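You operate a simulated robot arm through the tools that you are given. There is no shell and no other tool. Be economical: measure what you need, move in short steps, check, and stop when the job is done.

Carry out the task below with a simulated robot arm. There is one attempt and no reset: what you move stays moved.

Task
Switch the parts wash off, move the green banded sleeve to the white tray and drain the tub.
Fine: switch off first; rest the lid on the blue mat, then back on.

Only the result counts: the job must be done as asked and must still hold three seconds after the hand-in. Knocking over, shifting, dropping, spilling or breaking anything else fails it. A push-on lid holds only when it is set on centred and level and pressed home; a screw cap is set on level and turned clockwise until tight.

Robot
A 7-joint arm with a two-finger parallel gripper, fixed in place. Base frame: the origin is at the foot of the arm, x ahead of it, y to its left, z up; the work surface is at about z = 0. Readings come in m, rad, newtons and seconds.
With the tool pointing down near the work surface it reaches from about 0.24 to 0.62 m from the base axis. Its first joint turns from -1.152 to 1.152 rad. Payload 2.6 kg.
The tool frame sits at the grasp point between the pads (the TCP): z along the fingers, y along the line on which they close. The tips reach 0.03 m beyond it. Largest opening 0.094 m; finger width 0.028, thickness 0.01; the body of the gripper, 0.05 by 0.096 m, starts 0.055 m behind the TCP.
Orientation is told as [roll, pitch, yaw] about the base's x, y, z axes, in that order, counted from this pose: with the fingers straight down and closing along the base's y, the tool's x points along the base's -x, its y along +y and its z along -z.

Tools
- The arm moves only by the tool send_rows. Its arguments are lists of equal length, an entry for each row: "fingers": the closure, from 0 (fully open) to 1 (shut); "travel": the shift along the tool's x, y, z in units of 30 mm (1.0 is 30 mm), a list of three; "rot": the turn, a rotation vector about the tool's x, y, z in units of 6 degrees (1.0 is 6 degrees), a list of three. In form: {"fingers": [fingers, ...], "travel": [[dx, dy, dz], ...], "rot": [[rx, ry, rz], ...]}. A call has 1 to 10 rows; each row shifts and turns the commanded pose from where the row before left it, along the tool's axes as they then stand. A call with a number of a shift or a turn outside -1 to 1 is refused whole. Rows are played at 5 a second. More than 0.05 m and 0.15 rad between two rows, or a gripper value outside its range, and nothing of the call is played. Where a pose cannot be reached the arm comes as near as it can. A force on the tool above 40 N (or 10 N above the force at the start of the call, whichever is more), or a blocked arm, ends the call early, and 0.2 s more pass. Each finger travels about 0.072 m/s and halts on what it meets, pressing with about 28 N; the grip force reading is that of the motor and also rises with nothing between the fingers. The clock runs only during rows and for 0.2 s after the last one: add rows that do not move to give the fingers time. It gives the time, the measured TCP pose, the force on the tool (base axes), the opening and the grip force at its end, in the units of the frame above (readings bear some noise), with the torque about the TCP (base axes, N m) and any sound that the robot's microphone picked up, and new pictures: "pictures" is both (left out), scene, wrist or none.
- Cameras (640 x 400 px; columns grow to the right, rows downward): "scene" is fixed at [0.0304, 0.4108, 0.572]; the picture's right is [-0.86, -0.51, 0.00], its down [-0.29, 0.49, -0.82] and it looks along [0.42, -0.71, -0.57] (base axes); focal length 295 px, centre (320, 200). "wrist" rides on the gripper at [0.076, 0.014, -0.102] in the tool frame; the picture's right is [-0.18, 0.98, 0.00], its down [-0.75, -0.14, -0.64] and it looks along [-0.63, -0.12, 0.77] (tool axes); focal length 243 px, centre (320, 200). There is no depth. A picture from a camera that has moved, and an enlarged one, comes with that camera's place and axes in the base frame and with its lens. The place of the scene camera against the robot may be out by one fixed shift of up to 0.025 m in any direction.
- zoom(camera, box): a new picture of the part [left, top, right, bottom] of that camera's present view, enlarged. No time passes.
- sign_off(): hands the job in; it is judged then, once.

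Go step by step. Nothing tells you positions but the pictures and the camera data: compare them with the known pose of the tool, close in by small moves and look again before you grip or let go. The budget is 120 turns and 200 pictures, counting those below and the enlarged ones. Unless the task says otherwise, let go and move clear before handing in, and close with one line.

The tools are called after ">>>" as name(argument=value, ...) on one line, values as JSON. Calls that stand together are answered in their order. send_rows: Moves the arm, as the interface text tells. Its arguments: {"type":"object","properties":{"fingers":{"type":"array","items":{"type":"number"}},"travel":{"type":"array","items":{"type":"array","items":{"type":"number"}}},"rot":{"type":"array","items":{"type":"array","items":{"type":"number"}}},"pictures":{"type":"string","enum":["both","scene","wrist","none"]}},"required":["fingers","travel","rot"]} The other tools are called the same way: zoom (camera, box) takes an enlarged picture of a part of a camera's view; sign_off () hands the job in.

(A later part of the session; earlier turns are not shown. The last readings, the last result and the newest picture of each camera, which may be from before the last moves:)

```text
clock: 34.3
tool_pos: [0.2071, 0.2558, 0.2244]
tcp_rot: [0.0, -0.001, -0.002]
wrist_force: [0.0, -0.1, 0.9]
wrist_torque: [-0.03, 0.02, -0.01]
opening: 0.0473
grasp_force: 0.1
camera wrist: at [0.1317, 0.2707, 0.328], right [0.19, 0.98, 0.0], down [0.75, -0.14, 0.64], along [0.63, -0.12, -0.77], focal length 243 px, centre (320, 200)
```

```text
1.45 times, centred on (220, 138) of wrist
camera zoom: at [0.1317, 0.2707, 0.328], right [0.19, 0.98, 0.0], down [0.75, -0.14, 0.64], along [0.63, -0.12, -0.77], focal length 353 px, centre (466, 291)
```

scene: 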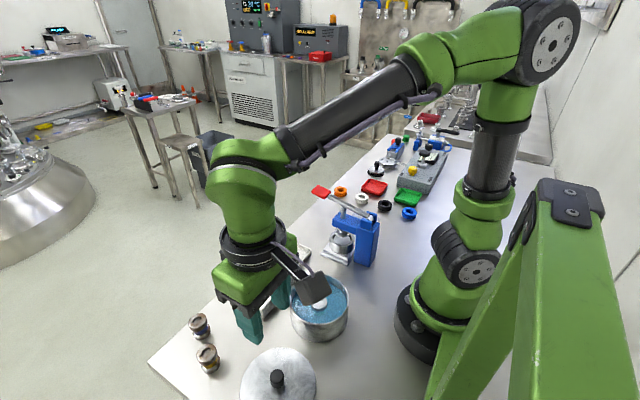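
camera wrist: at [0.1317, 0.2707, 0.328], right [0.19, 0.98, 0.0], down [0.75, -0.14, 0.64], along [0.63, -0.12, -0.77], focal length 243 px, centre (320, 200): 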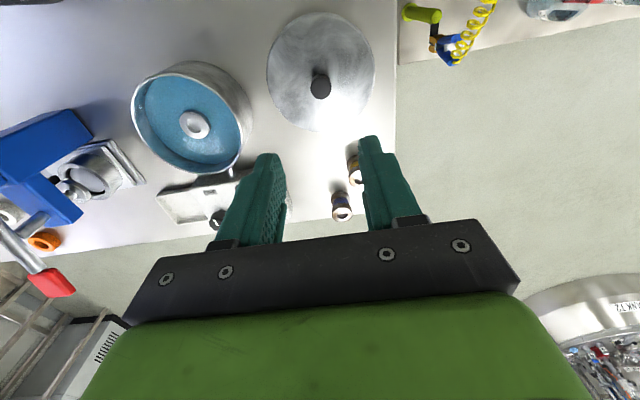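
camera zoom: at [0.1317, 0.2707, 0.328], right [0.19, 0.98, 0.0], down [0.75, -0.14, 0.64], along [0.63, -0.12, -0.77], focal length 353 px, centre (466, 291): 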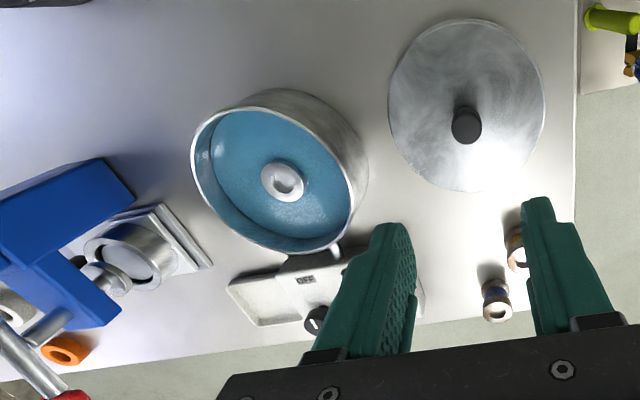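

The lid rests on the mat. Back over the tub to locate the sleeve.

>>> send_rows(fingers=[0.3, 0.3, 0.3, 0.3, 0.3, 0.3, 0.3], travel=[[-0.07, -0.87, 0], [-0.07, -0.87, 0], [-0.07, -0.87, 0], [-0.07, -0.87, 0], [-0.07, -0.87, 0], [-0.07, -0.87, 0], [0, 0, 0]], rot=[[0, 0, 0], [0, 0, 0], [0, 0, 0], [0, 0, 0], [0, 0, 0], [0, 0, 0], [0, 0, 0]])

>>> zoom(camera="wrist", box=[240, 0, 400, 160])

>>> zoom(camera="scene", box=[260, 240, 380, 360])

```text
clock: 35.9
tool_pos: [0.2195, 0.0985, 0.2232]
tcp_rot: [-0.001, 0.0, -0.004]
wrist_force: [0.2, -0.4, -0.6]
wrist_torque: [0.06, -0.03, -0.03]
opening: 0.0656
grasp_force: 0.1
camera wrist: at [0.1445, 0.1138, 0.3263], right [0.19, 0.98, 0.0], down [0.75, -0.14, 0.64], along [0.63, -0.12, -0.77], focal length 243 px, centre (320, 200)
```

scene: 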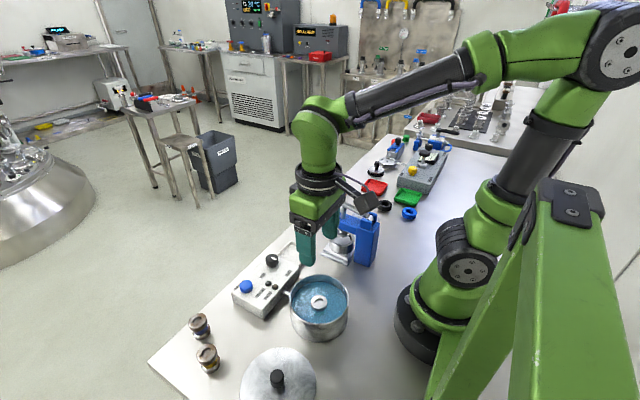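
wrist: 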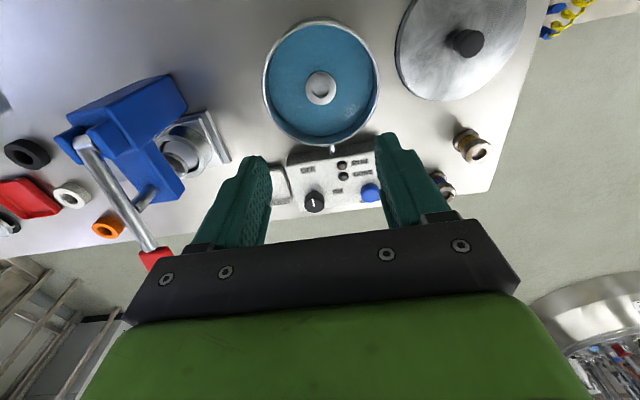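

```text
2.50 times, centred on (320, 80) of wrist
camera zoom: at [0.1445, 0.1138, 0.3263], right [0.19, 0.98, 0.0], down [0.75, -0.14, 0.64], along [0.63, -0.12, -0.77], focal length 606 px, centre (320, 500)
```

zoom: 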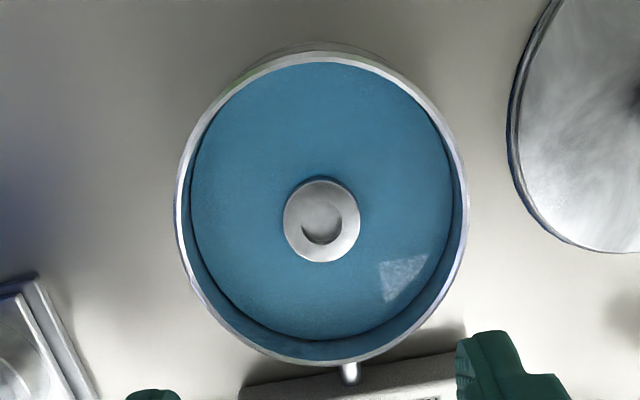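

```text
3.33 times, centred on (320, 300) of scene
camera zoom: at [0.0304, 0.4108, 0.572], right [-0.86, -0.51, 0.0], down [-0.29, 0.49, -0.82], along [0.42, -0.71, -0.57], focal length 983 px, centre (320, -133)
```

zoom: 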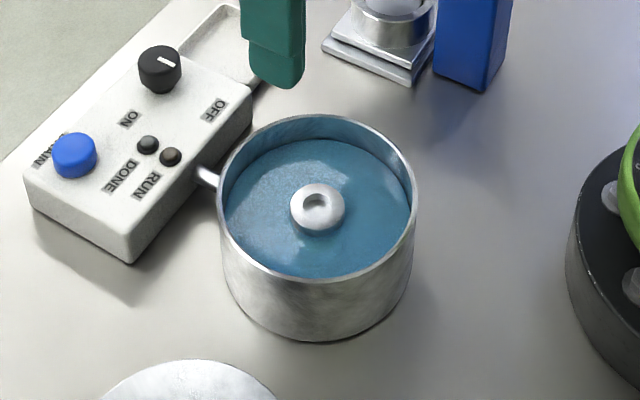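

The sleeve top is at about (0.218, 0.100, 0.049) with a 33 mm diameter. I'll descend inside the rim and grip its upper half.

>>> send_rows(fingers=[0.4, 0.4, 0.4, 0.4, 0.4, 0.4, 0.4, 0.4], travel=[[0.05, 0.05, 0.9], [0, 0, 0.9], [0, 0, 0.9], [0, 0, 0.9], [0, 0, 0.7], [0, 0, 0.7], [0, 0, 0.6], [0, 0, 0]], rot=[[0, 0, 0], [0, 0, 0], [0, 0, 0], [0, 0, 0], [0, 0, 0], [0, 0, 0], [0, 0, 0], [0, 0, 0]])

```text
clock: 37.7
tool_pos: [0.2196, 0.0997, 0.055]
tcp_rot: [0.0, 0.0, -0.004]
wrist_force: [0.3, -0.1, -0.4]
wrist_torque: [0.02, 0.01, 0.02]
opening: 0.0564
grasp_force: 0.1
camera wrist: at [0.143, 0.1158, 0.158], right [0.19, 0.98, 0.0], down [0.75, -0.14, 0.64], along [0.63, -0.12, -0.77], focal length 243 px, centre (320, 200)
```

scene: 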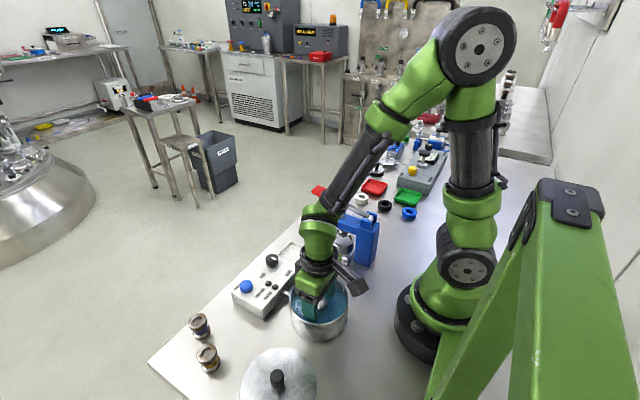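
wrist: 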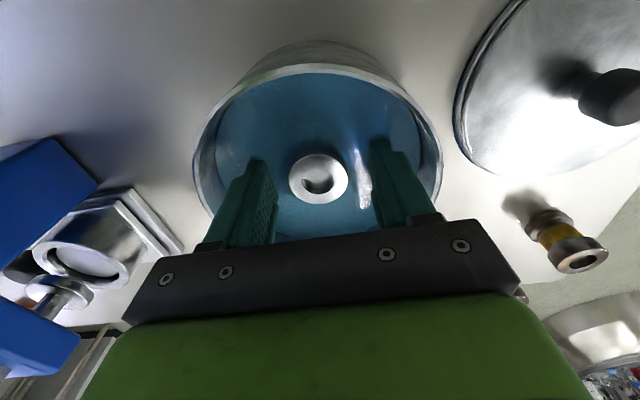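

The fingers straddle the sleeve. I'll close, then lift a little.

>>> send_rows(fingers=[1, 1, 1, 1, 1, 1, 1, 1], travel=[[0, 0, 0], [0, 0, 0], [0, 0, 0], [0, 0, 0], [0, 0, -0.2], [0, 0, -0.4], [0, 0, -0.4], [0, 0, 0]], rot=[[0, 0, 0], [0, 0, 0], [0, 0, 0], [0, 0, 0], [0, 0, 0], [0, 0, 0], [0, 0, 0], [0, 0, 0]], pictures="wrist")

```text
clock: 39.5
tool_pos: [0.2179, 0.1011, 0.0858]
tcp_rot: [0.0, 0.0, -0.004]
wrist_force: [0.0, 0.9, -1.6]
wrist_torque: [0.01, 0.0, 0.0]
opening: 0.0334
grasp_force: 27.9
camera wrist: at [0.1423, 0.1157, 0.1888], right [0.19, 0.98, 0.0], down [0.75, -0.14, 0.64], along [0.63, -0.12, -0.77], focal length 243 px, centre (320, 200)
```

wrist: 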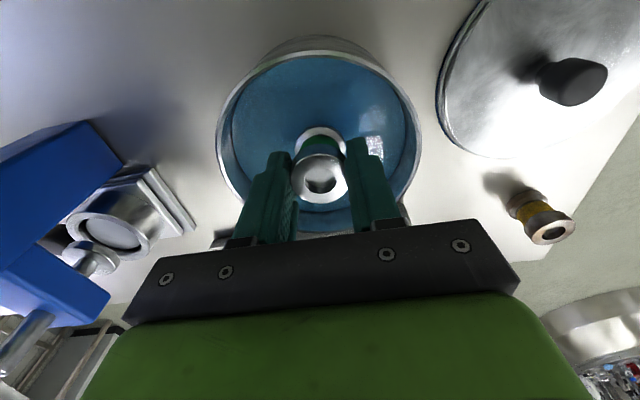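

The green band shows, so this is the right sleeve. I'll lift it clear and carry it over the tray.

>>> send_rows(fingers=[1, 1, 1, 1, 1], travel=[[0, 0, -0.7], [0, 0, -0.7], [0, 0, -0.7], [0, 0, -0.7], [0, 0, 0]], rot=[[0, 0, 0], [0, 0, 0], [0, 0, 0], [0, 0, 0], [0, 0, 0]], pictures="none")

>>> send_rows(fingers=[1, 1, 1, 1, 1, 1, 1, 1, 1], travel=[[-0.6, -0.3, 0], [-0.85, -0.3, 0], [-0.85, -0.5, 0], [-0.85, -0.5, 0], [-0.85, -0.5, 0], [-0.87, -0.6, 0], [0, -0.6, 0], [0, -0.6, 0], [0, 0, 0]], rot=[[0, 0, 0], [0, 0, 0], [0, 0, 0], [0, 0, 0], [0, 0, 0], [0, 0, 0], [0, 0, 0], [0, 0, 0], [0, 0, 0]])

>>> zoom(camera="scene", box=[220, 180, 380, 300])

>>> zoom(camera="wrist", box=[220, 0, 420, 240])

```text
clock: 40.7
tool_pos: [0.2186, 0.1007, 0.1709]
tcp_rot: [-0.001, 0.0, -0.003]
wrist_force: [0.4, 0.1, -0.9]
wrist_torque: [-0.03, -0.01, -0.01]
opening: 0.033
grasp_force: 27.9
```

```text
clock: 42.7
tool_pos: [0.3643, -0.0166, 0.1704]
tcp_rot: [0.0, -0.001, -0.002]
wrist_force: [-0.2, 1.0, -1.1]
wrist_torque: [0.0, -0.01, 0.0]
opening: 0.0334
grasp_force: 27.8
camera wrist: at [0.2887, -0.0019, 0.2733], right [0.19, 0.98, 0.0], down [0.75, -0.14, 0.64], along [0.63, -0.12, -0.77], focal length 243 px, centre (320, 200)
```

scene: 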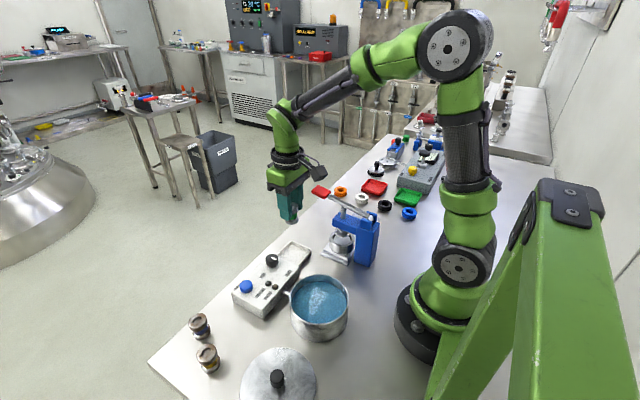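
wrist: 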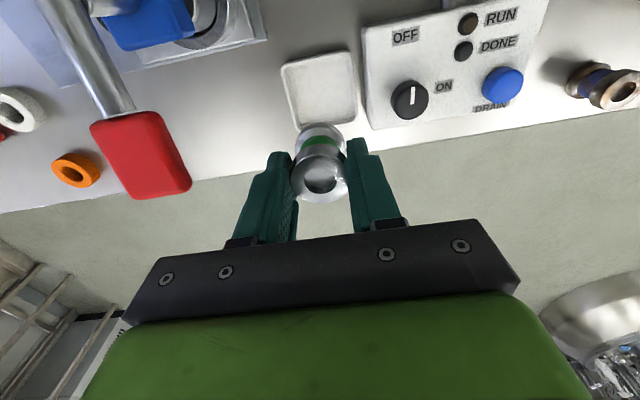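

```text
3.33 times, centred on (300, 240) of scene
camera zoom: at [0.0304, 0.4108, 0.572], right [-0.86, -0.51, 0.0], down [-0.29, 0.49, -0.82], along [0.42, -0.71, -0.57], focal length 983 px, centre (387, 67)
```

zoom: 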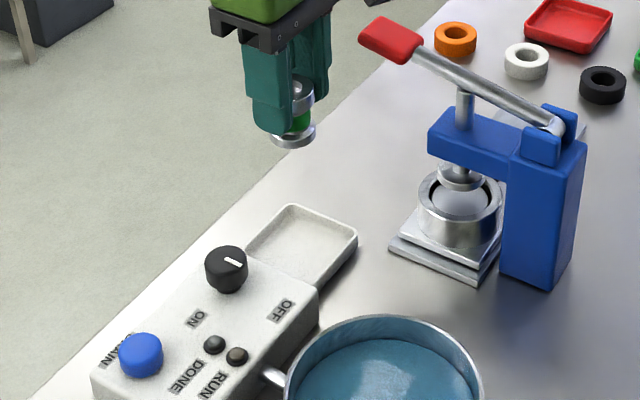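

```text
1.67 times, centred on (320, 120) of wrist
camera zoom: at [0.2887, -0.0019, 0.2733], right [0.19, 0.98, 0.0], down [0.75, -0.14, 0.64], along [0.63, -0.12, -0.77], focal length 404 px, centre (320, 333)
```

zoom: 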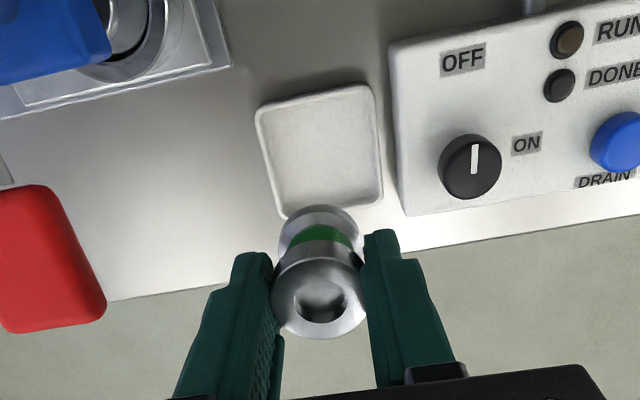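

The sleeve is centred over the tray at (0.363, -0.016). I'll lower it, taking small steps at the end.

>>> send_rows(fingers=[1, 1, 1, 1, 1, 1, 1, 1, 1], travel=[[0.03, 0.02, 0.8], [0, 0, 0.8], [0, 0, 0.8], [0, 0, 0.8], [0, 0, 0.3], [0, 0, 0.1], [0, 0, 0.05], [0, 0, 0.05], [0, 0, 0]], rot=[[0, 0, 0], [0, 0, 0], [0, 0, 0], [0, 0, 0], [0, 0, 0], [0, 0, 0], [0, 0, 0], [0, 0, 0], [0, 0, 0]])

>>> zoom(camera="scene", box=[220, 180, 380, 300])

```text
clock: 44.7
tool_pos: [0.3635, -0.0164, 0.0604]
tcp_rot: [0.001, -0.001, -0.005]
wrist_force: [0.3, -0.8, -0.2]
wrist_torque: [0.01, -0.03, 0.01]
opening: 0.0328
grasp_force: 28.1
camera wrist: at [0.287, -0.0011, 0.1622], right [0.19, 0.98, 0.0], down [0.75, -0.14, 0.64], along [0.63, -0.12, -0.77], focal length 243 px, centre (320, 200)
```

scene: 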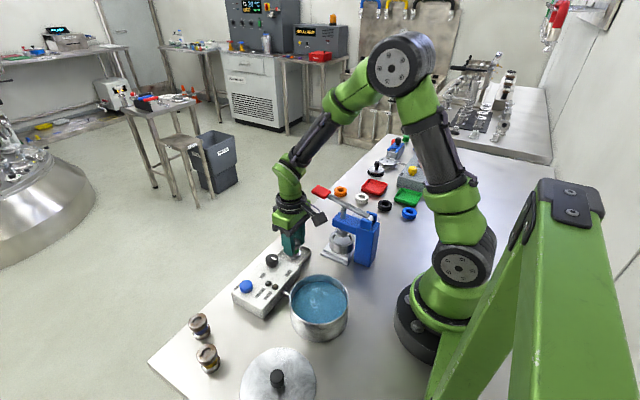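
wrist: 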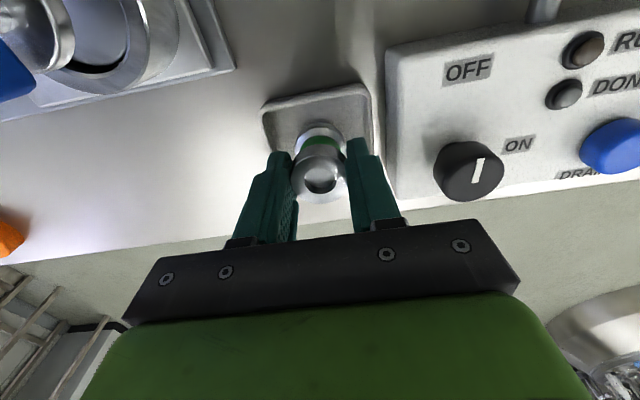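

```text
3.33 times, centred on (300, 240) of scene
camera zoom: at [0.0304, 0.4108, 0.572], right [-0.86, -0.51, 0.0], down [-0.29, 0.49, -0.82], along [0.42, -0.71, -0.57], focal length 983 px, centre (387, 67)
```

zoom: 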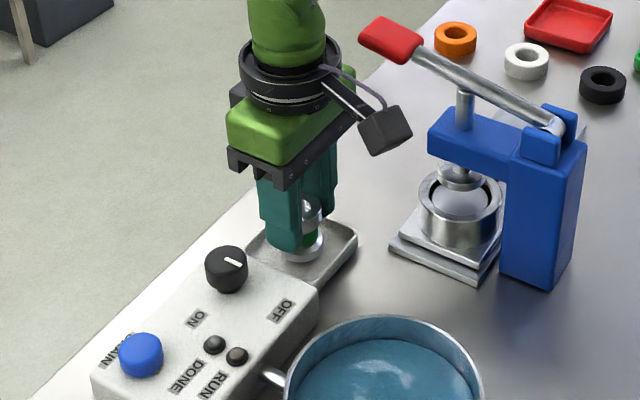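

>>> send_rows(fingers=[1, 1, 1, 1, 1, 1, 1], travel=[[0, 0, 0.04], [0, 0, 0.04], [0, 0, 0.04], [0, 0, 0.04], [0, 0, 0.03], [0, 0, 0], [0, 0, 0]], rot=[[0, 0, 0], [0, 0, 0], [0, 0, 0], [0, 0, 0], [0, 0, 0], [0, 0, 0], [0, 0, 0]], pictures="wrist")

```text
clock: 46.3
tool_pos: [0.3635, -0.0156, 0.0543]
tcp_rot: [0.0, -0.002, -0.004]
wrist_force: [-0.2, 0.0, 1.7]
wrist_torque: [0.01, 0.05, -0.01]
opening: 0.0331
grasp_force: 27.9
camera wrist: at [0.2874, -0.001, 0.1564], right [0.19, 0.98, 0.0], down [0.75, -0.14, 0.64], along [0.63, -0.12, -0.77], focal length 243 px, centre (320, 200)
```

wrist: 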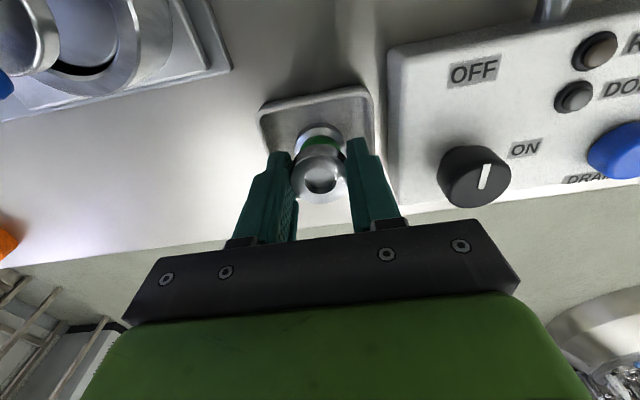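

>>> send_rows(fingers=[1, 1, 1, 1], travel=[[0, 0, 0.03], [0, 0, 0.03], [0, 0, 0], [0, 0, 0]], rot=[[0, 0, 0], [0, 0, 0], [0, 0, 0], [0, 0, 0]], pictures="none")

```text
clock: 47.3
tool_pos: [0.3634, -0.0158, 0.0517]
tcp_rot: [0.001, -0.003, -0.004]
wrist_force: [-2.4, -0.1, 18.9]
wrist_torque: [0.02, -0.04, 0.0]
opening: 0.0328
grasp_force: 27.7
```

It's standing on the tray floor (19 N reaction). I'll open slightly and rise.

>>> send_rows(fingers=[1, 0.5, 0.5, 0.5, 0.5, 0.5, 0.5, 0.5, 0.5], travel=[[0, 0, -0.05], [0, 0, 0], [0, 0, 0], [0, 0, -0.3], [0, 0, -0.8], [0, 0, -0.9], [0, 0, -0.9], [0, 0, -0.9], [0, 0, 0]], rot=[[0, 0, 0], [0, 0, 0], [0, 0, 0], [0, 0, 0], [0, 0, 0], [0, 0, 0], [0, 0, 0], [0, 0, 0], [0, 0, 0]])

>>> zoom(camera="scene", box=[220, 180, 380, 300])

```text
clock: 49.3
tool_pos: [0.3641, -0.0153, 0.1665]
tcp_rot: [0.0, 0.0, -0.001]
wrist_force: [0.3, 0.3, 0.2]
wrist_torque: [0.04, -0.01, 0.0]
opening: 0.0472
grasp_force: 0.1
camera wrist: at [0.2871, -0.0014, 0.2701], right [0.19, 0.98, 0.0], down [0.75, -0.14, 0.64], along [0.63, -0.12, -0.77], focal length 243 px, centre (320, 200)
```

scene: 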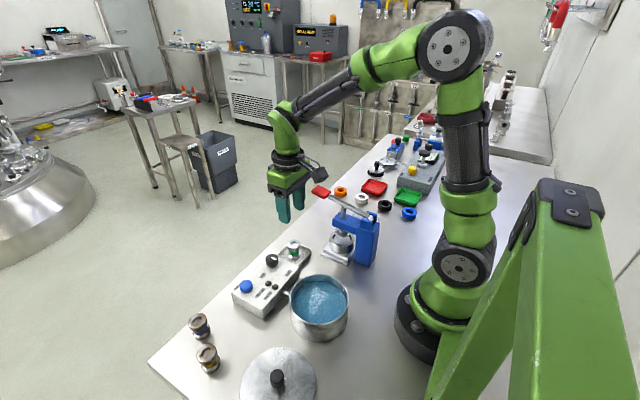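
wrist: 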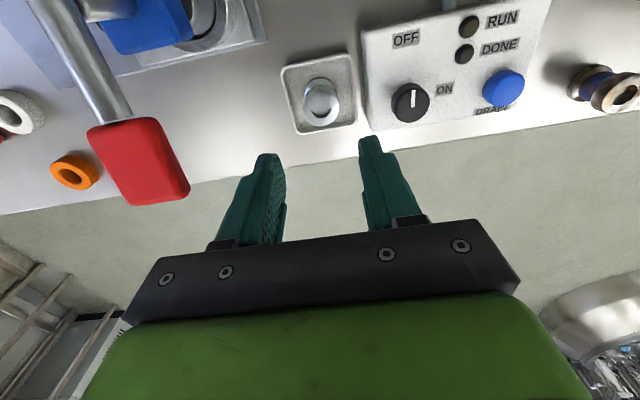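

```text
3.33 times, centred on (300, 240) of scene
camera zoom: at [0.0304, 0.4108, 0.572], right [-0.86, -0.51, 0.0], down [-0.29, 0.49, -0.82], along [0.42, -0.71, -0.57], focal length 983 px, centre (387, 67)
```

zoom: 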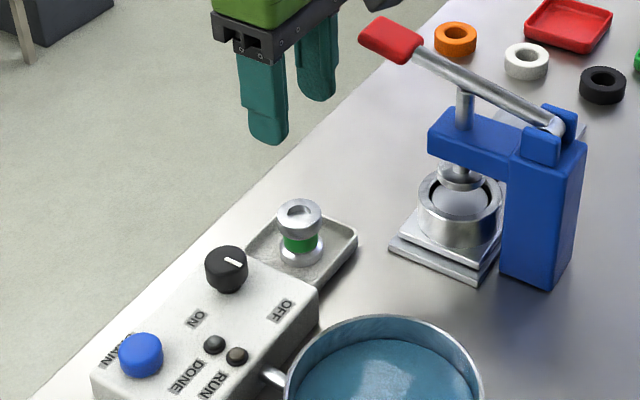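

The sleeve stands in the tray. Now I'll return to the lid on the mat.

>>> send_rows(fingers=[0.5, 0.5, 0.5, 0.5, 0.5, 0.5, 0.5, 0.5, 0.5, 0.5], travel=[[0, 0, -0.9], [0, 0.6, -0.7], [0.65, 0.94, 0], [0.65, 0.94, 0], [0.65, 0.94, 0], [0.65, 0.94, 0], [0.65, 0.94, 0], [0.65, 0.94, 0], [0.65, 0.94, 0], [0.65, 0.94, 0]], rot=[[0, 0, 0], [0, 0, 0], [0, 0, 0], [0, 0, 0], [0, 0, 0], [0, 0, 0], [0, 0, 0], [0, 0, 0], [0, 0, 0], [0, 0, 0]], pictures="none")

>>> send_rows(fingers=[0.5, 0.5], travel=[[0, 0.92, 0], [0, 0, 0]], rot=[[0, 0, 0], [0, 0, 0]], pictures="wrist")

>>> zoom(camera="wrist", box=[240, 0, 400, 160])

```text
clock: 51.5
tool_pos: [0.2073, 0.2302, 0.2147]
tcp_rot: [0.001, -0.001, -0.005]
wrist_force: [-0.1, 0.4, -1.1]
wrist_torque: [-0.04, -0.01, -0.01]
opening: 0.0468
grasp_force: 0.0
```

```text
clock: 52.1
tool_pos: [0.2093, 0.2572, 0.2141]
tcp_rot: [0.0, 0.0, -0.002]
wrist_force: [-0.3, 1.4, 0.5]
wrist_torque: [0.01, 0.0, 0.05]
opening: 0.0471
grasp_force: 0.1
camera wrist: at [0.1321, 0.2719, 0.3178], right [0.19, 0.98, 0.0], down [0.75, -0.14, 0.64], along [0.63, -0.12, -0.77], focal length 243 px, centre (320, 200)
```

wrist: 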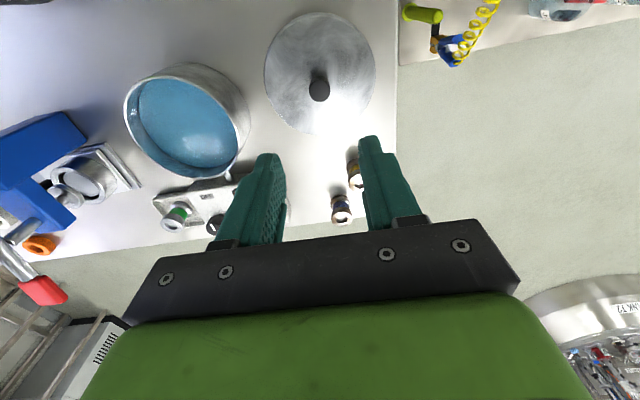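

```text
2.50 times, centred on (320, 80) of wrist
camera zoom: at [0.1321, 0.2719, 0.3178], right [0.19, 0.98, 0.0], down [0.75, -0.14, 0.64], along [0.63, -0.12, -0.77], focal length 606 px, centre (320, 500)
```

zoom: 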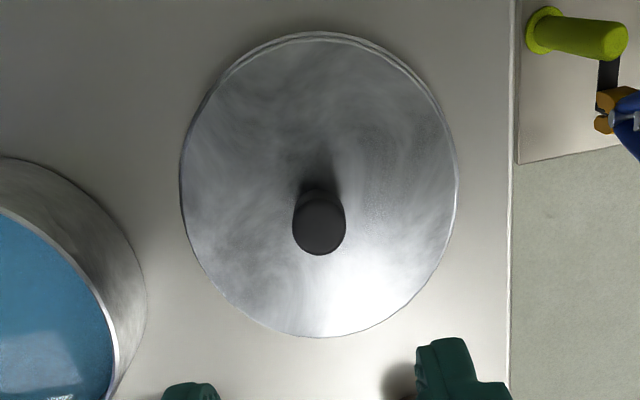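

The gripper is back over the knob at the release position. I'll descend and grip.

>>> send_rows(fingers=[0.5, 0.5, 0.5, 0.5, 0.5, 0.5, 0.5, 0.5, 0.5], travel=[[0, 0, 0.9], [0, 0, 0.9], [0, 0, 0.9], [0, 0, 0.9], [0, 0, 0.9], [0, 0, 0.7], [0, 0, 0.3], [0, 0, 0.15], [0, 0, 0]], rot=[[0, 0, 0], [0, 0, 0], [0, 0, 0], [0, 0, 0], [0, 0, 0], [0, 0, 0], [0, 0, 0], [0, 0, 0], [0, 0, 0]], pictures="wrist")

>>> send_rows(fingers=[1, 1, 1, 1], travel=[[0, 0, 0], [0, 0, 0], [0, 0, 0], [0, 0, 0]], rot=[[0, 0, 0], [0, 0, 0], [0, 0, 0], [0, 0, 0]], pictures="wrist")

```text
clock: 54.1
tool_pos: [0.2079, 0.2559, 0.0458]
tcp_rot: [0.001, 0.0, -0.003]
wrist_force: [-0.4, -0.9, -1.0]
wrist_torque: [-0.01, 0.0, 0.0]
opening: 0.0472
grasp_force: 0.1
camera wrist: at [0.1324, 0.2704, 0.1482], right [0.19, 0.98, 0.0], down [0.75, -0.14, 0.64], along [0.63, -0.12, -0.77], focal length 243 px, centre (320, 200)
```

wrist: 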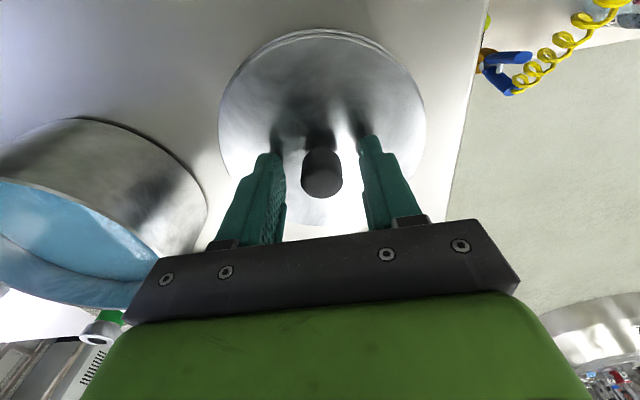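

```text
clock: 55.1
tool_pos: [0.2087, 0.2557, 0.0463]
tcp_rot: [-0.001, 0.001, -0.004]
wrist_force: [-0.7, 1.4, 0.5]
wrist_torque: [0.14, -0.03, 0.01]
opening: 0.0232
grasp_force: 28.2
camera wrist: at [0.1324, 0.2704, 0.1484], right [0.19, 0.98, 0.0], down [0.75, -0.14, 0.64], along [0.63, -0.12, -0.77], focal length 243 px, centre (320, 200)
```

wrist: 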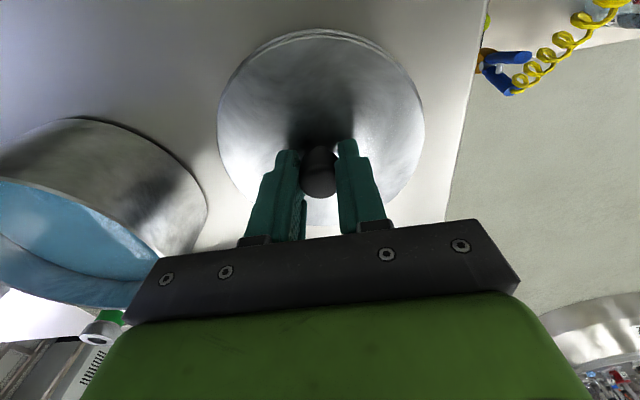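

The lid is gripped. I'll lift it and return over the tub.

>>> send_rows(fingers=[1, 1, 1, 1, 1, 1, 1], travel=[[0, 0, -0.3], [0, 0, -0.8], [0, 0, -0.9], [0, 0, -0.9], [0, 0, -0.9], [0, 0, -0.8], [0, 0, 0]], rot=[[0, 0, 0], [0, 0, 0], [0, 0, 0], [0, 0, 0], [0, 0, 0], [0, 0, 0], [0, 0, 0]], pictures="none")

>>> send_rows(fingers=[1, 1, 1, 1, 1, 1, 1, 1, 1], travel=[[-0.05, -0.4, 0], [-0.05, -0.8, 0], [-0.05, -0.8, 0], [-0.05, -0.8, 0], [-0.05, -0.8, 0], [-0.05, -0.8, 0], [-0.075, -0.8, 0], [0, 0, 0], [0, 0, 0]], rot=[[0, 0, 0], [0, 0, 0], [0, 0, 0], [0, 0, 0], [0, 0, 0], [0, 0, 0], [0, 0, 0], [0, 0, 0], [0, 0, 0]])

>>> zoom(camera="scene", box=[230, 220, 400, 390])

```text
clock: 56.7
tool_pos: [0.2073, 0.2561, 0.1834]
tcp_rot: [-0.001, -0.001, -0.005]
wrist_force: [-0.6, 0.0, -1.0]
wrist_torque: [0.01, 0.02, -0.03]
opening: 0.0235
grasp_force: 28.4
```

```text
clock: 58.7
tool_pos: [0.2191, 0.0993, 0.1837]
tcp_rot: [-0.001, -0.001, -0.004]
wrist_force: [0.3, 0.1, -1.7]
wrist_torque: [-0.01, -0.01, 0.01]
opening: 0.0233
grasp_force: 28.8
camera wrist: at [0.143, 0.1138, 0.2862], right [0.19, 0.98, 0.0], down [0.75, -0.14, 0.64], along [0.63, -0.12, -0.77], focal length 243 px, centre (320, 200)
```

scene: 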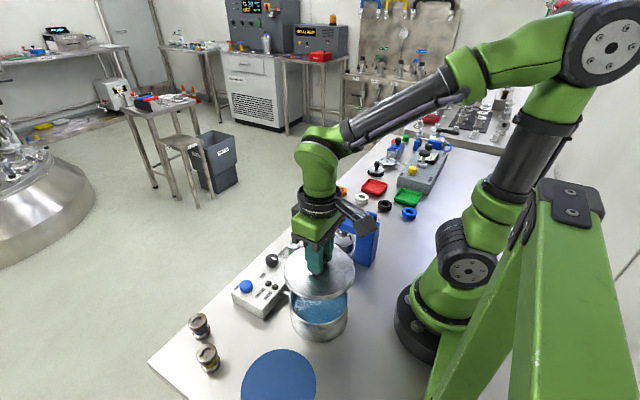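
wrist: 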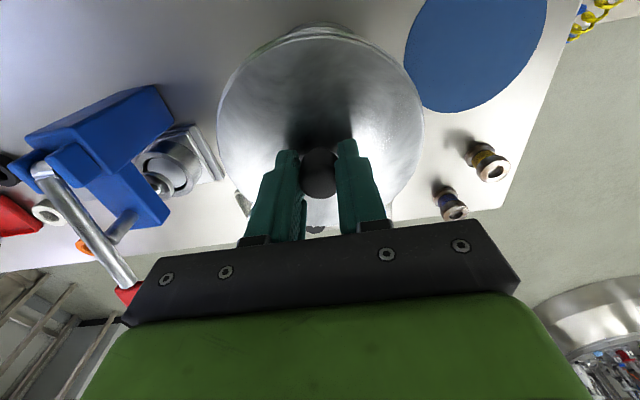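

```text
2.35 times, centred on (315, 305) of scene
camera zoom: at [0.0304, 0.4108, 0.572], right [-0.86, -0.51, 0.0], down [-0.29, 0.49, -0.82], along [0.42, -0.71, -0.57], focal length 694 px, centre (332, -47)
```

zoom: 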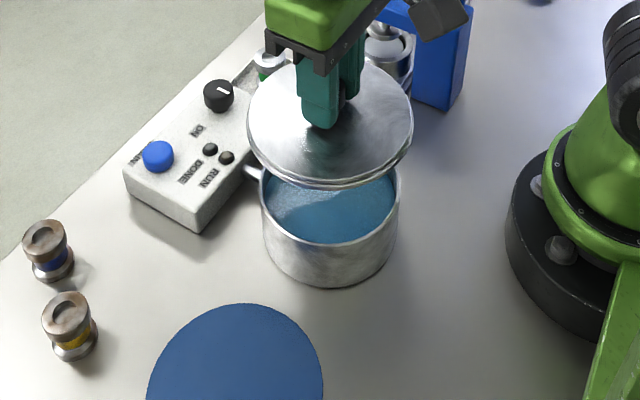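

>>> send_rows(fingers=[1, 1, 1, 1, 1], travel=[[0, 0, 0.7], [0, 0, 0.7], [0, 0, 0.5], [0, 0, 0.3], [0, 0, 0]], rot=[[0, 0, 0], [0, 0, 0], [0, 0, 0], [0, 0, 0], [0, 0, 0]])

>>> zoom(camera="scene", box=[260, 240, 380, 360])

>>> zoom(camera="wrist", box=[200, 0, 440, 240])

```text
clock: 59.9
tool_pos: [0.2186, 0.0992, 0.1176]
tcp_rot: [-0.001, 0.0, -0.004]
wrist_force: [0.3, 0.3, -1.8]
wrist_torque: [-0.01, 0.01, -0.01]
opening: 0.0233
grasp_force: 28.4
camera wrist: at [0.1429, 0.1143, 0.2204], right [0.19, 0.98, 0.0], down [0.75, -0.14, 0.64], along [0.63, -0.12, -0.77], focal length 243 px, centre (320, 200)
```

scene: 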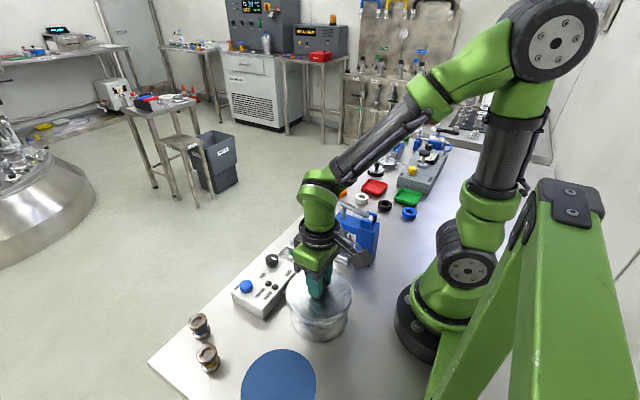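
wrist: 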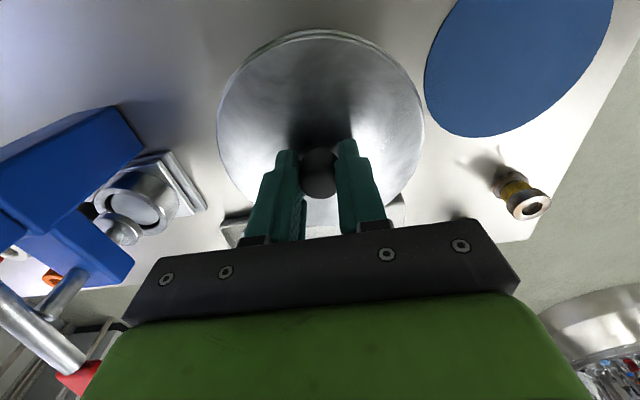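

```text
3.33 times, centred on (320, 300) of scene
camera zoom: at [0.0304, 0.4108, 0.572], right [-0.86, -0.51, 0.0], down [-0.29, 0.49, -0.82], along [0.42, -0.71, -0.57], focal length 983 px, centre (320, -133)
```

zoom: 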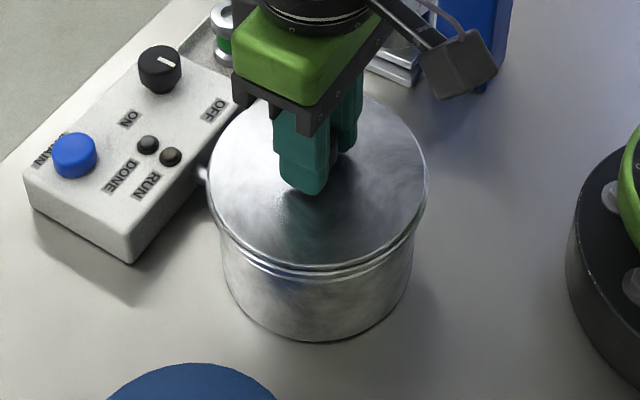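

```text
1.67 times, centred on (320, 120) of wrist
camera zoom: at [0.1429, 0.1143, 0.2204], right [0.19, 0.98, 0.0], down [0.75, -0.14, 0.64], along [0.63, -0.12, -0.77], focal length 404 px, centre (320, 333)
```

zoom: 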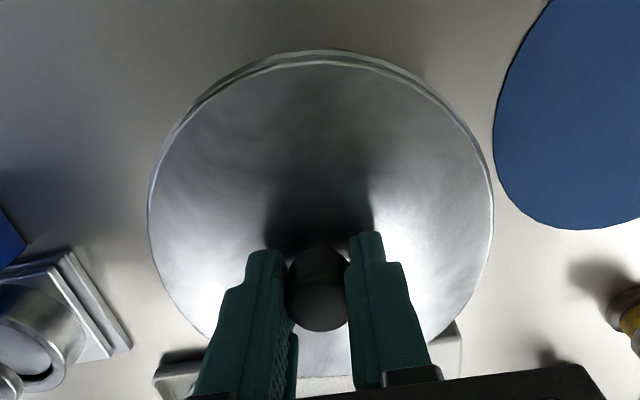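

It's aligned to within about 1 mm. I'll nudge 1 mm in +y and press down in small steps.

>>> send_rows(fingers=[1, 1, 1, 1, 1, 1, 1, 1], travel=[[-0.02, 0.03, 0.1], [0, 0, 0.1], [0, 0, 0.08], [0, 0, 0.08], [0, 0, 0.06], [0, 0, 0.06], [0, 0, 0.06], [0, 0, 0]], rot=[[0, 0, 0], [0, 0, 0], [0, 0, 0], [0, 0, 0], [0, 0, 0], [0, 0, 0], [0, 0, 0], [0, 0, 0]], pictures="none")

```text
clock: 61.7
tool_pos: [0.219, 0.1008, 0.1016]
tcp_rot: [-0.001, -0.002, -0.004]
wrist_force: [-0.2, -0.1, -0.3]
wrist_torque: [0.03, -0.03, 0.03]
opening: 0.0235
grasp_force: 27.9
```

>>> send_rows(fingers=[1, 1, 1, 1, 1, 1], travel=[[0, 0, 0.05], [0, 0, 0.05], [0, 0, 0.05], [0, 0, 0.05], [0, 0, 0.05], [0, 0, 0]], rot=[[0, 0, 0], [0, 0, 0], [0, 0, 0], [0, 0, 0], [0, 0, 0], [0, 0, 0]])

>>> zoom(camera="scene", box=[260, 240, 380, 360])

```text
clock: 62.5
tool_pos: [0.2212, 0.0995, 0.0981]
tcp_rot: [-0.002, -0.003, -0.004]
wrist_force: [-0.1, 0.4, -1.9]
wrist_torque: [0.02, 0.0, 0.01]
opening: 0.0232
grasp_force: 27.9
stopped in row 4: the force on the tool passed its limit at 46 N (the readings are from after the stop); the commanded pose is now the measured one
camera wrist: at [0.1441, 0.1148, 0.2001], right [0.19, 0.98, 0.0], down [0.75, -0.14, 0.64], along [0.63, -0.12, -0.77], focal length 243 px, centre (320, 200)
```

scene: 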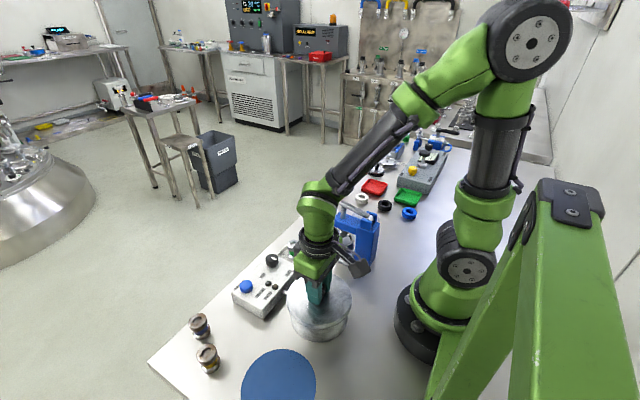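
wrist: 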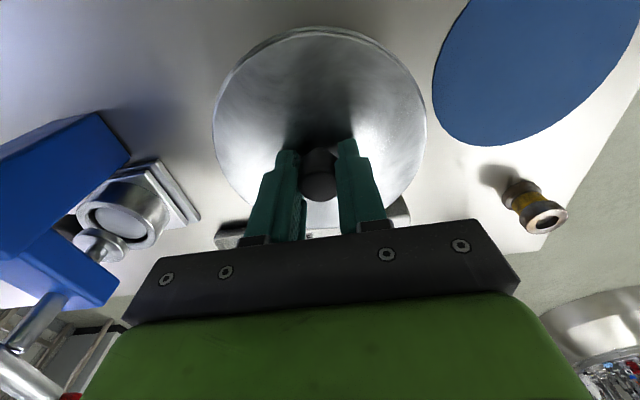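

```text
3.33 times, centred on (320, 300) of scene
camera zoom: at [0.0304, 0.4108, 0.572], right [-0.86, -0.51, 0.0], down [-0.29, 0.49, -0.82], along [0.42, -0.71, -0.57], focal length 983 px, centre (320, -133)
```

zoom: 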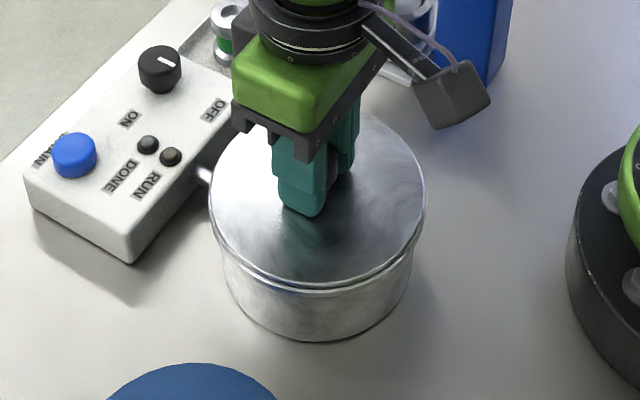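

It stopped on force and no snap was heard. I'll release and inspect before pressing home.

>>> send_rows(fingers=[0.5, 0.5, 0.5, 0.5, 0.5, 0.5, 0.5], travel=[[0, 0, 0], [0, 0, 0], [0, 0, 0], [0, 0, -0.9], [0, 0, -0.9], [0, 0, -0.9], [0.06, 0.03, -0.9]], rot=[[0, 0, 0], [0, 0, 0], [0, 0, 0], [0, 0, 0], [0, 0, 0], [0, 0, 0], [0, 0, 0]])

>>> zoom(camera="scene", box=[260, 240, 380, 360])

>>> zoom(camera="wrist", box=[240, 0, 400, 160])

```text
clock: 64.1
tool_pos: [0.2172, 0.1008, 0.2065]
tcp_rot: [-0.002, -0.001, -0.003]
wrist_force: [-0.2, -0.3, -0.6]
wrist_torque: [-0.03, -0.01, 0.0]
opening: 0.0469
grasp_force: 0.1
heard: snap
camera wrist: at [0.1416, 0.1157, 0.3085], right [0.19, 0.98, 0.0], down [0.75, -0.14, 0.64], along [0.63, -0.12, -0.77], focal length 243 px, centre (320, 200)
```

scene: 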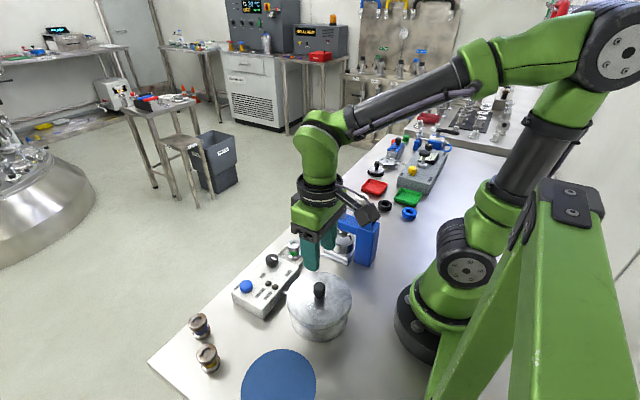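
wrist: 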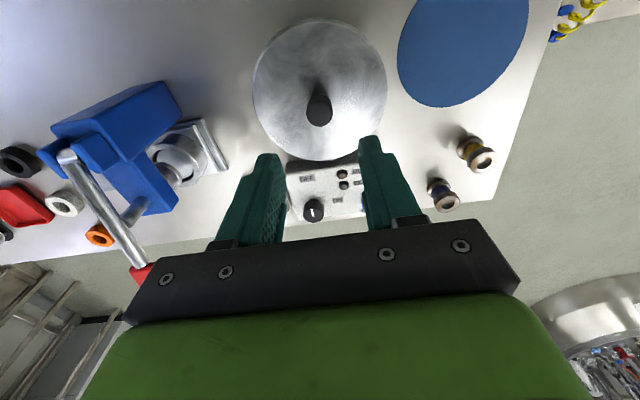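

```text
3.33 times, centred on (320, 300) of scene
camera zoom: at [0.0304, 0.4108, 0.572], right [-0.86, -0.51, 0.0], down [-0.29, 0.49, -0.82], along [0.42, -0.71, -0.57], focal length 983 px, centre (320, -133)
```

zoom: 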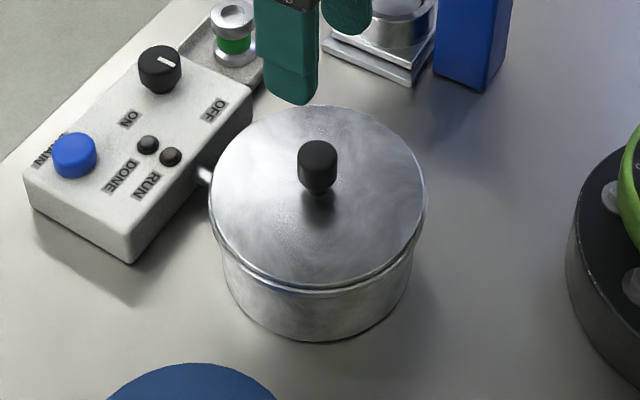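

```text
2.50 times, centred on (320, 80) of wrist
camera zoom: at [0.1416, 0.1157, 0.3085], right [0.19, 0.98, 0.0], down [0.75, -0.14, 0.64], along [0.63, -0.12, -0.77], focal length 606 px, centre (320, 500)
```

zoom: 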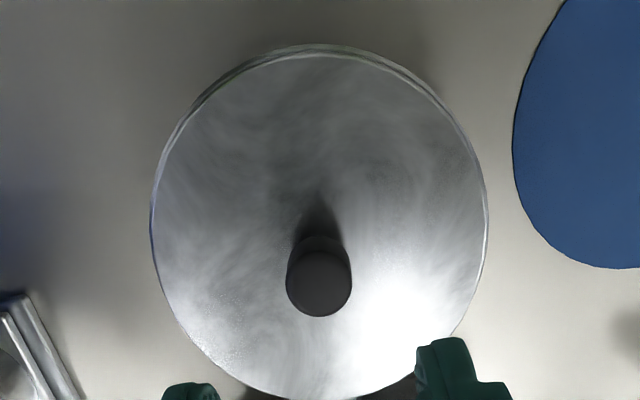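

The lid is level and looks seated like the original, with a snap heard. To be sure it's home, I'll press on the knob centre with closed fingers.

>>> send_rows(fingers=[1, 1, 1, 1, 1, 1], travel=[[0, 0, 0], [0, 0, 0], [0, 0, 0.8], [0, 0, 0.8], [0, 0, 0.6], [0, 0, 0]], rot=[[0, 0, 0], [0, 0, 0], [0, 0, 0], [0, 0, 0], [0, 0, 0], [0, 0, 0]], pictures="none")

>>> send_rows(fingers=[1, 1, 1, 1, 1, 1, 1, 1, 1], travel=[[0, 0, 0.1], [0, 0, 0.06], [0, 0, 0.06], [0, 0, 0.06], [0, 0, 0.06], [0, 0, 0.06], [0, 0, 0.06], [0, 0, 0.06], [0, 0, 0]], rot=[[0, 0, 0], [0, 0, 0], [0, 0, 0], [0, 0, 0], [0, 0, 0], [0, 0, 0], [0, 0, 0], [0, 0, 0], [0, 0, 0]], pictures="wrist")

```text
clock: 65.5
tool_pos: [0.2175, 0.102, 0.1401]
tcp_rot: [-0.001, -0.002, -0.004]
wrist_force: [-0.3, -0.5, 0.7]
wrist_torque: [0.0, -0.01, 0.02]
opening: 0.0002
grasp_force: 28.7
```

```text
clock: 67.2
tool_pos: [0.2186, 0.1009, 0.126]
tcp_rot: [-0.001, -0.003, -0.007]
wrist_force: [-2.5, -1.5, 6.1]
wrist_torque: [-0.05, 0.15, 0.03]
opening: 0.0001
grasp_force: 28.2
stopped in row 8: the force on the tool passed its limit at 51 N (the readings are from after the stop); the commanded pose is now the measured one
camera wrist: at [0.1425, 0.1161, 0.2296], right [0.19, 0.98, 0.0], down [0.75, -0.14, 0.64], along [0.63, -0.12, -0.76], focal length 243 px, centre (320, 200)
```

wrist: 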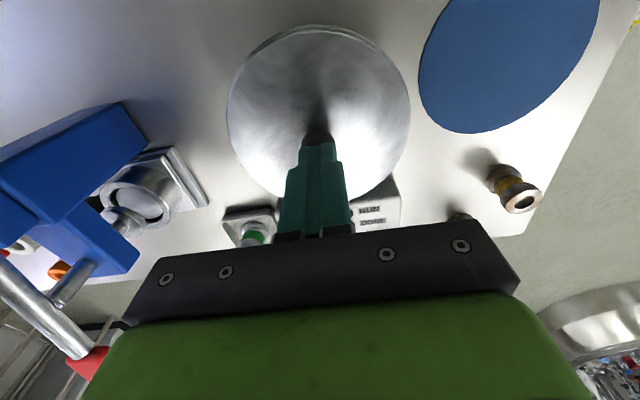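

>>> send_rows(fingers=[1, 1, 1], travel=[[0, 0, 0.1], [0, 0, 0.1], [0, 0, 0]], rot=[[0, 0, 0], [0, 0, 0], [0, 0, 0]], pictures="none")

>>> send_rows(fingers=[1, 1, 1, 1, 1], travel=[[0, 0, -0.5], [0, 0, -0.8], [0, 0, -0.8], [0, 0, -0.8], [0, 0, 0]], rot=[[0, 0, 0], [0, 0, 0], [0, 0, 0], [0, 0, 0], [0, 0, 0]], pictures="scene")

>>> zoom(camera="scene", box=[260, 240, 380, 360])

```text
clock: 67.6
tool_pos: [0.2183, 0.1016, 0.1275]
tcp_rot: [-0.002, -0.003, -0.007]
wrist_force: [-1.4, -0.6, 7.0]
wrist_torque: [-0.03, 0.11, 0.04]
opening: 0.0
grasp_force: 27.8
stopped in row 1: the force on the tool passed its limit at 57 N (the readings are from after the stop); the commanded pose is now the measured one
```

```text
clock: 68.8
tool_pos: [0.2185, 0.1016, 0.2145]
tcp_rot: [-0.002, -0.003, -0.003]
wrist_force: [-0.2, 1.3, -0.5]
wrist_torque: [-0.02, 0.0, -0.01]
opening: 0.0
grasp_force: 27.8
```

scene: 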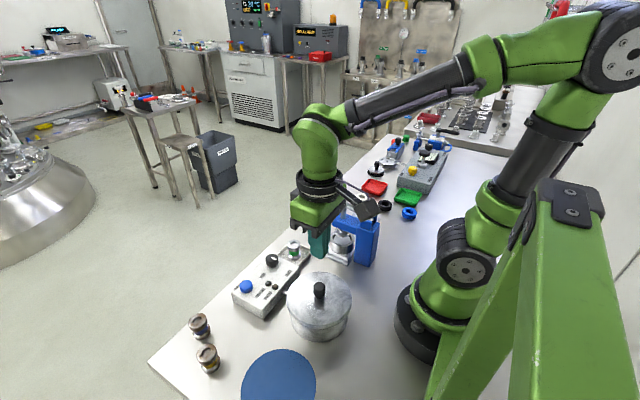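

```text
3.33 times, centred on (320, 300) of scene
camera zoom: at [0.0304, 0.4108, 0.572], right [-0.86, -0.51, 0.0], down [-0.29, 0.49, -0.82], along [0.42, -0.71, -0.57], focal length 983 px, centre (320, -133)
```

zoom: 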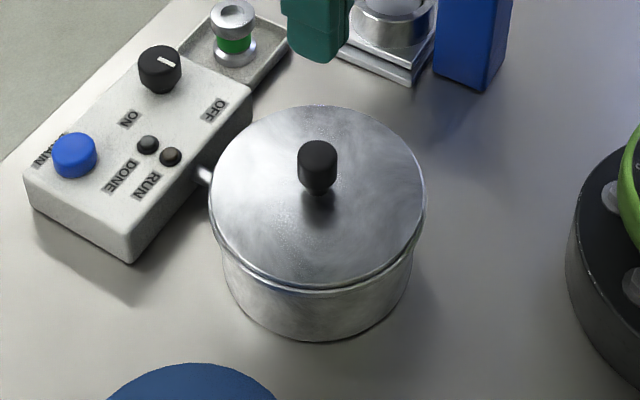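

The lid looks seated. As a check I'll press on the plate with open tips, which produced a snap earlier. If none sounds, it's already home.

>>> send_rows(fingers=[0.5, 0.5, 0.5, 0.5, 0.5, 0.5, 0.5], travel=[[0, -0.03, 0], [0, 0, 0], [0, 0, 0.9], [0, 0, 0.9], [0, 0, 0.9], [0, 0, 0.9], [0, 0, 0]], rot=[[0, 0, 0], [0, 0, 0], [0, 0, 0], [0, 0, 0], [0, 0, 0], [0, 0, 0], [0, 0, 0]], pictures="none")

>>> send_rows(fingers=[0.5, 0.5, 0.5, 0.5, 0.5, 0.5, 0.5], travel=[[0, 0, 0.1], [0, 0, 0.08], [0, 0, 0.08], [0, 0, 0.08], [0, 0, 0.08], [0, 0, 0.08], [0, 0, 0.08]], rot=[[0, 0, 0], [0, 0, 0], [0, 0, 0], [0, 0, 0], [0, 0, 0], [0, 0, 0], [0, 0, 0]], pictures="wrist")

```text
clock: 70.4
tool_pos: [0.2171, 0.102, 0.1064]
tcp_rot: [-0.001, -0.003, -0.005]
wrist_force: [1.5, 0.0, -0.3]
wrist_torque: [-0.02, 0.0, 0.0]
opening: 0.0468
grasp_force: 0.0
```

```text
clock: 71.4
tool_pos: [0.2194, 0.1002, 0.097]
tcp_rot: [-0.001, -0.005, -0.006]
wrist_force: [-1.4, -1.0, 6.6]
wrist_torque: [0.09, 0.12, 0.08]
opening: 0.0466
grasp_force: 0.1
stopped in row 5: the force on the tool passed its limit at 54 N (the readings are from after the stop); the commanded pose is now the measured one
camera wrist: at [0.1423, 0.1153, 0.1996], right [0.19, 0.98, 0.0], down [0.75, -0.14, 0.64], along [0.63, -0.12, -0.76], focal length 243 px, centre (320, 200)
```

wrist: 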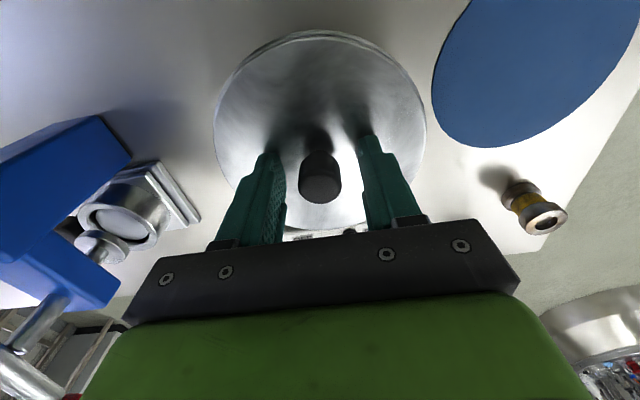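

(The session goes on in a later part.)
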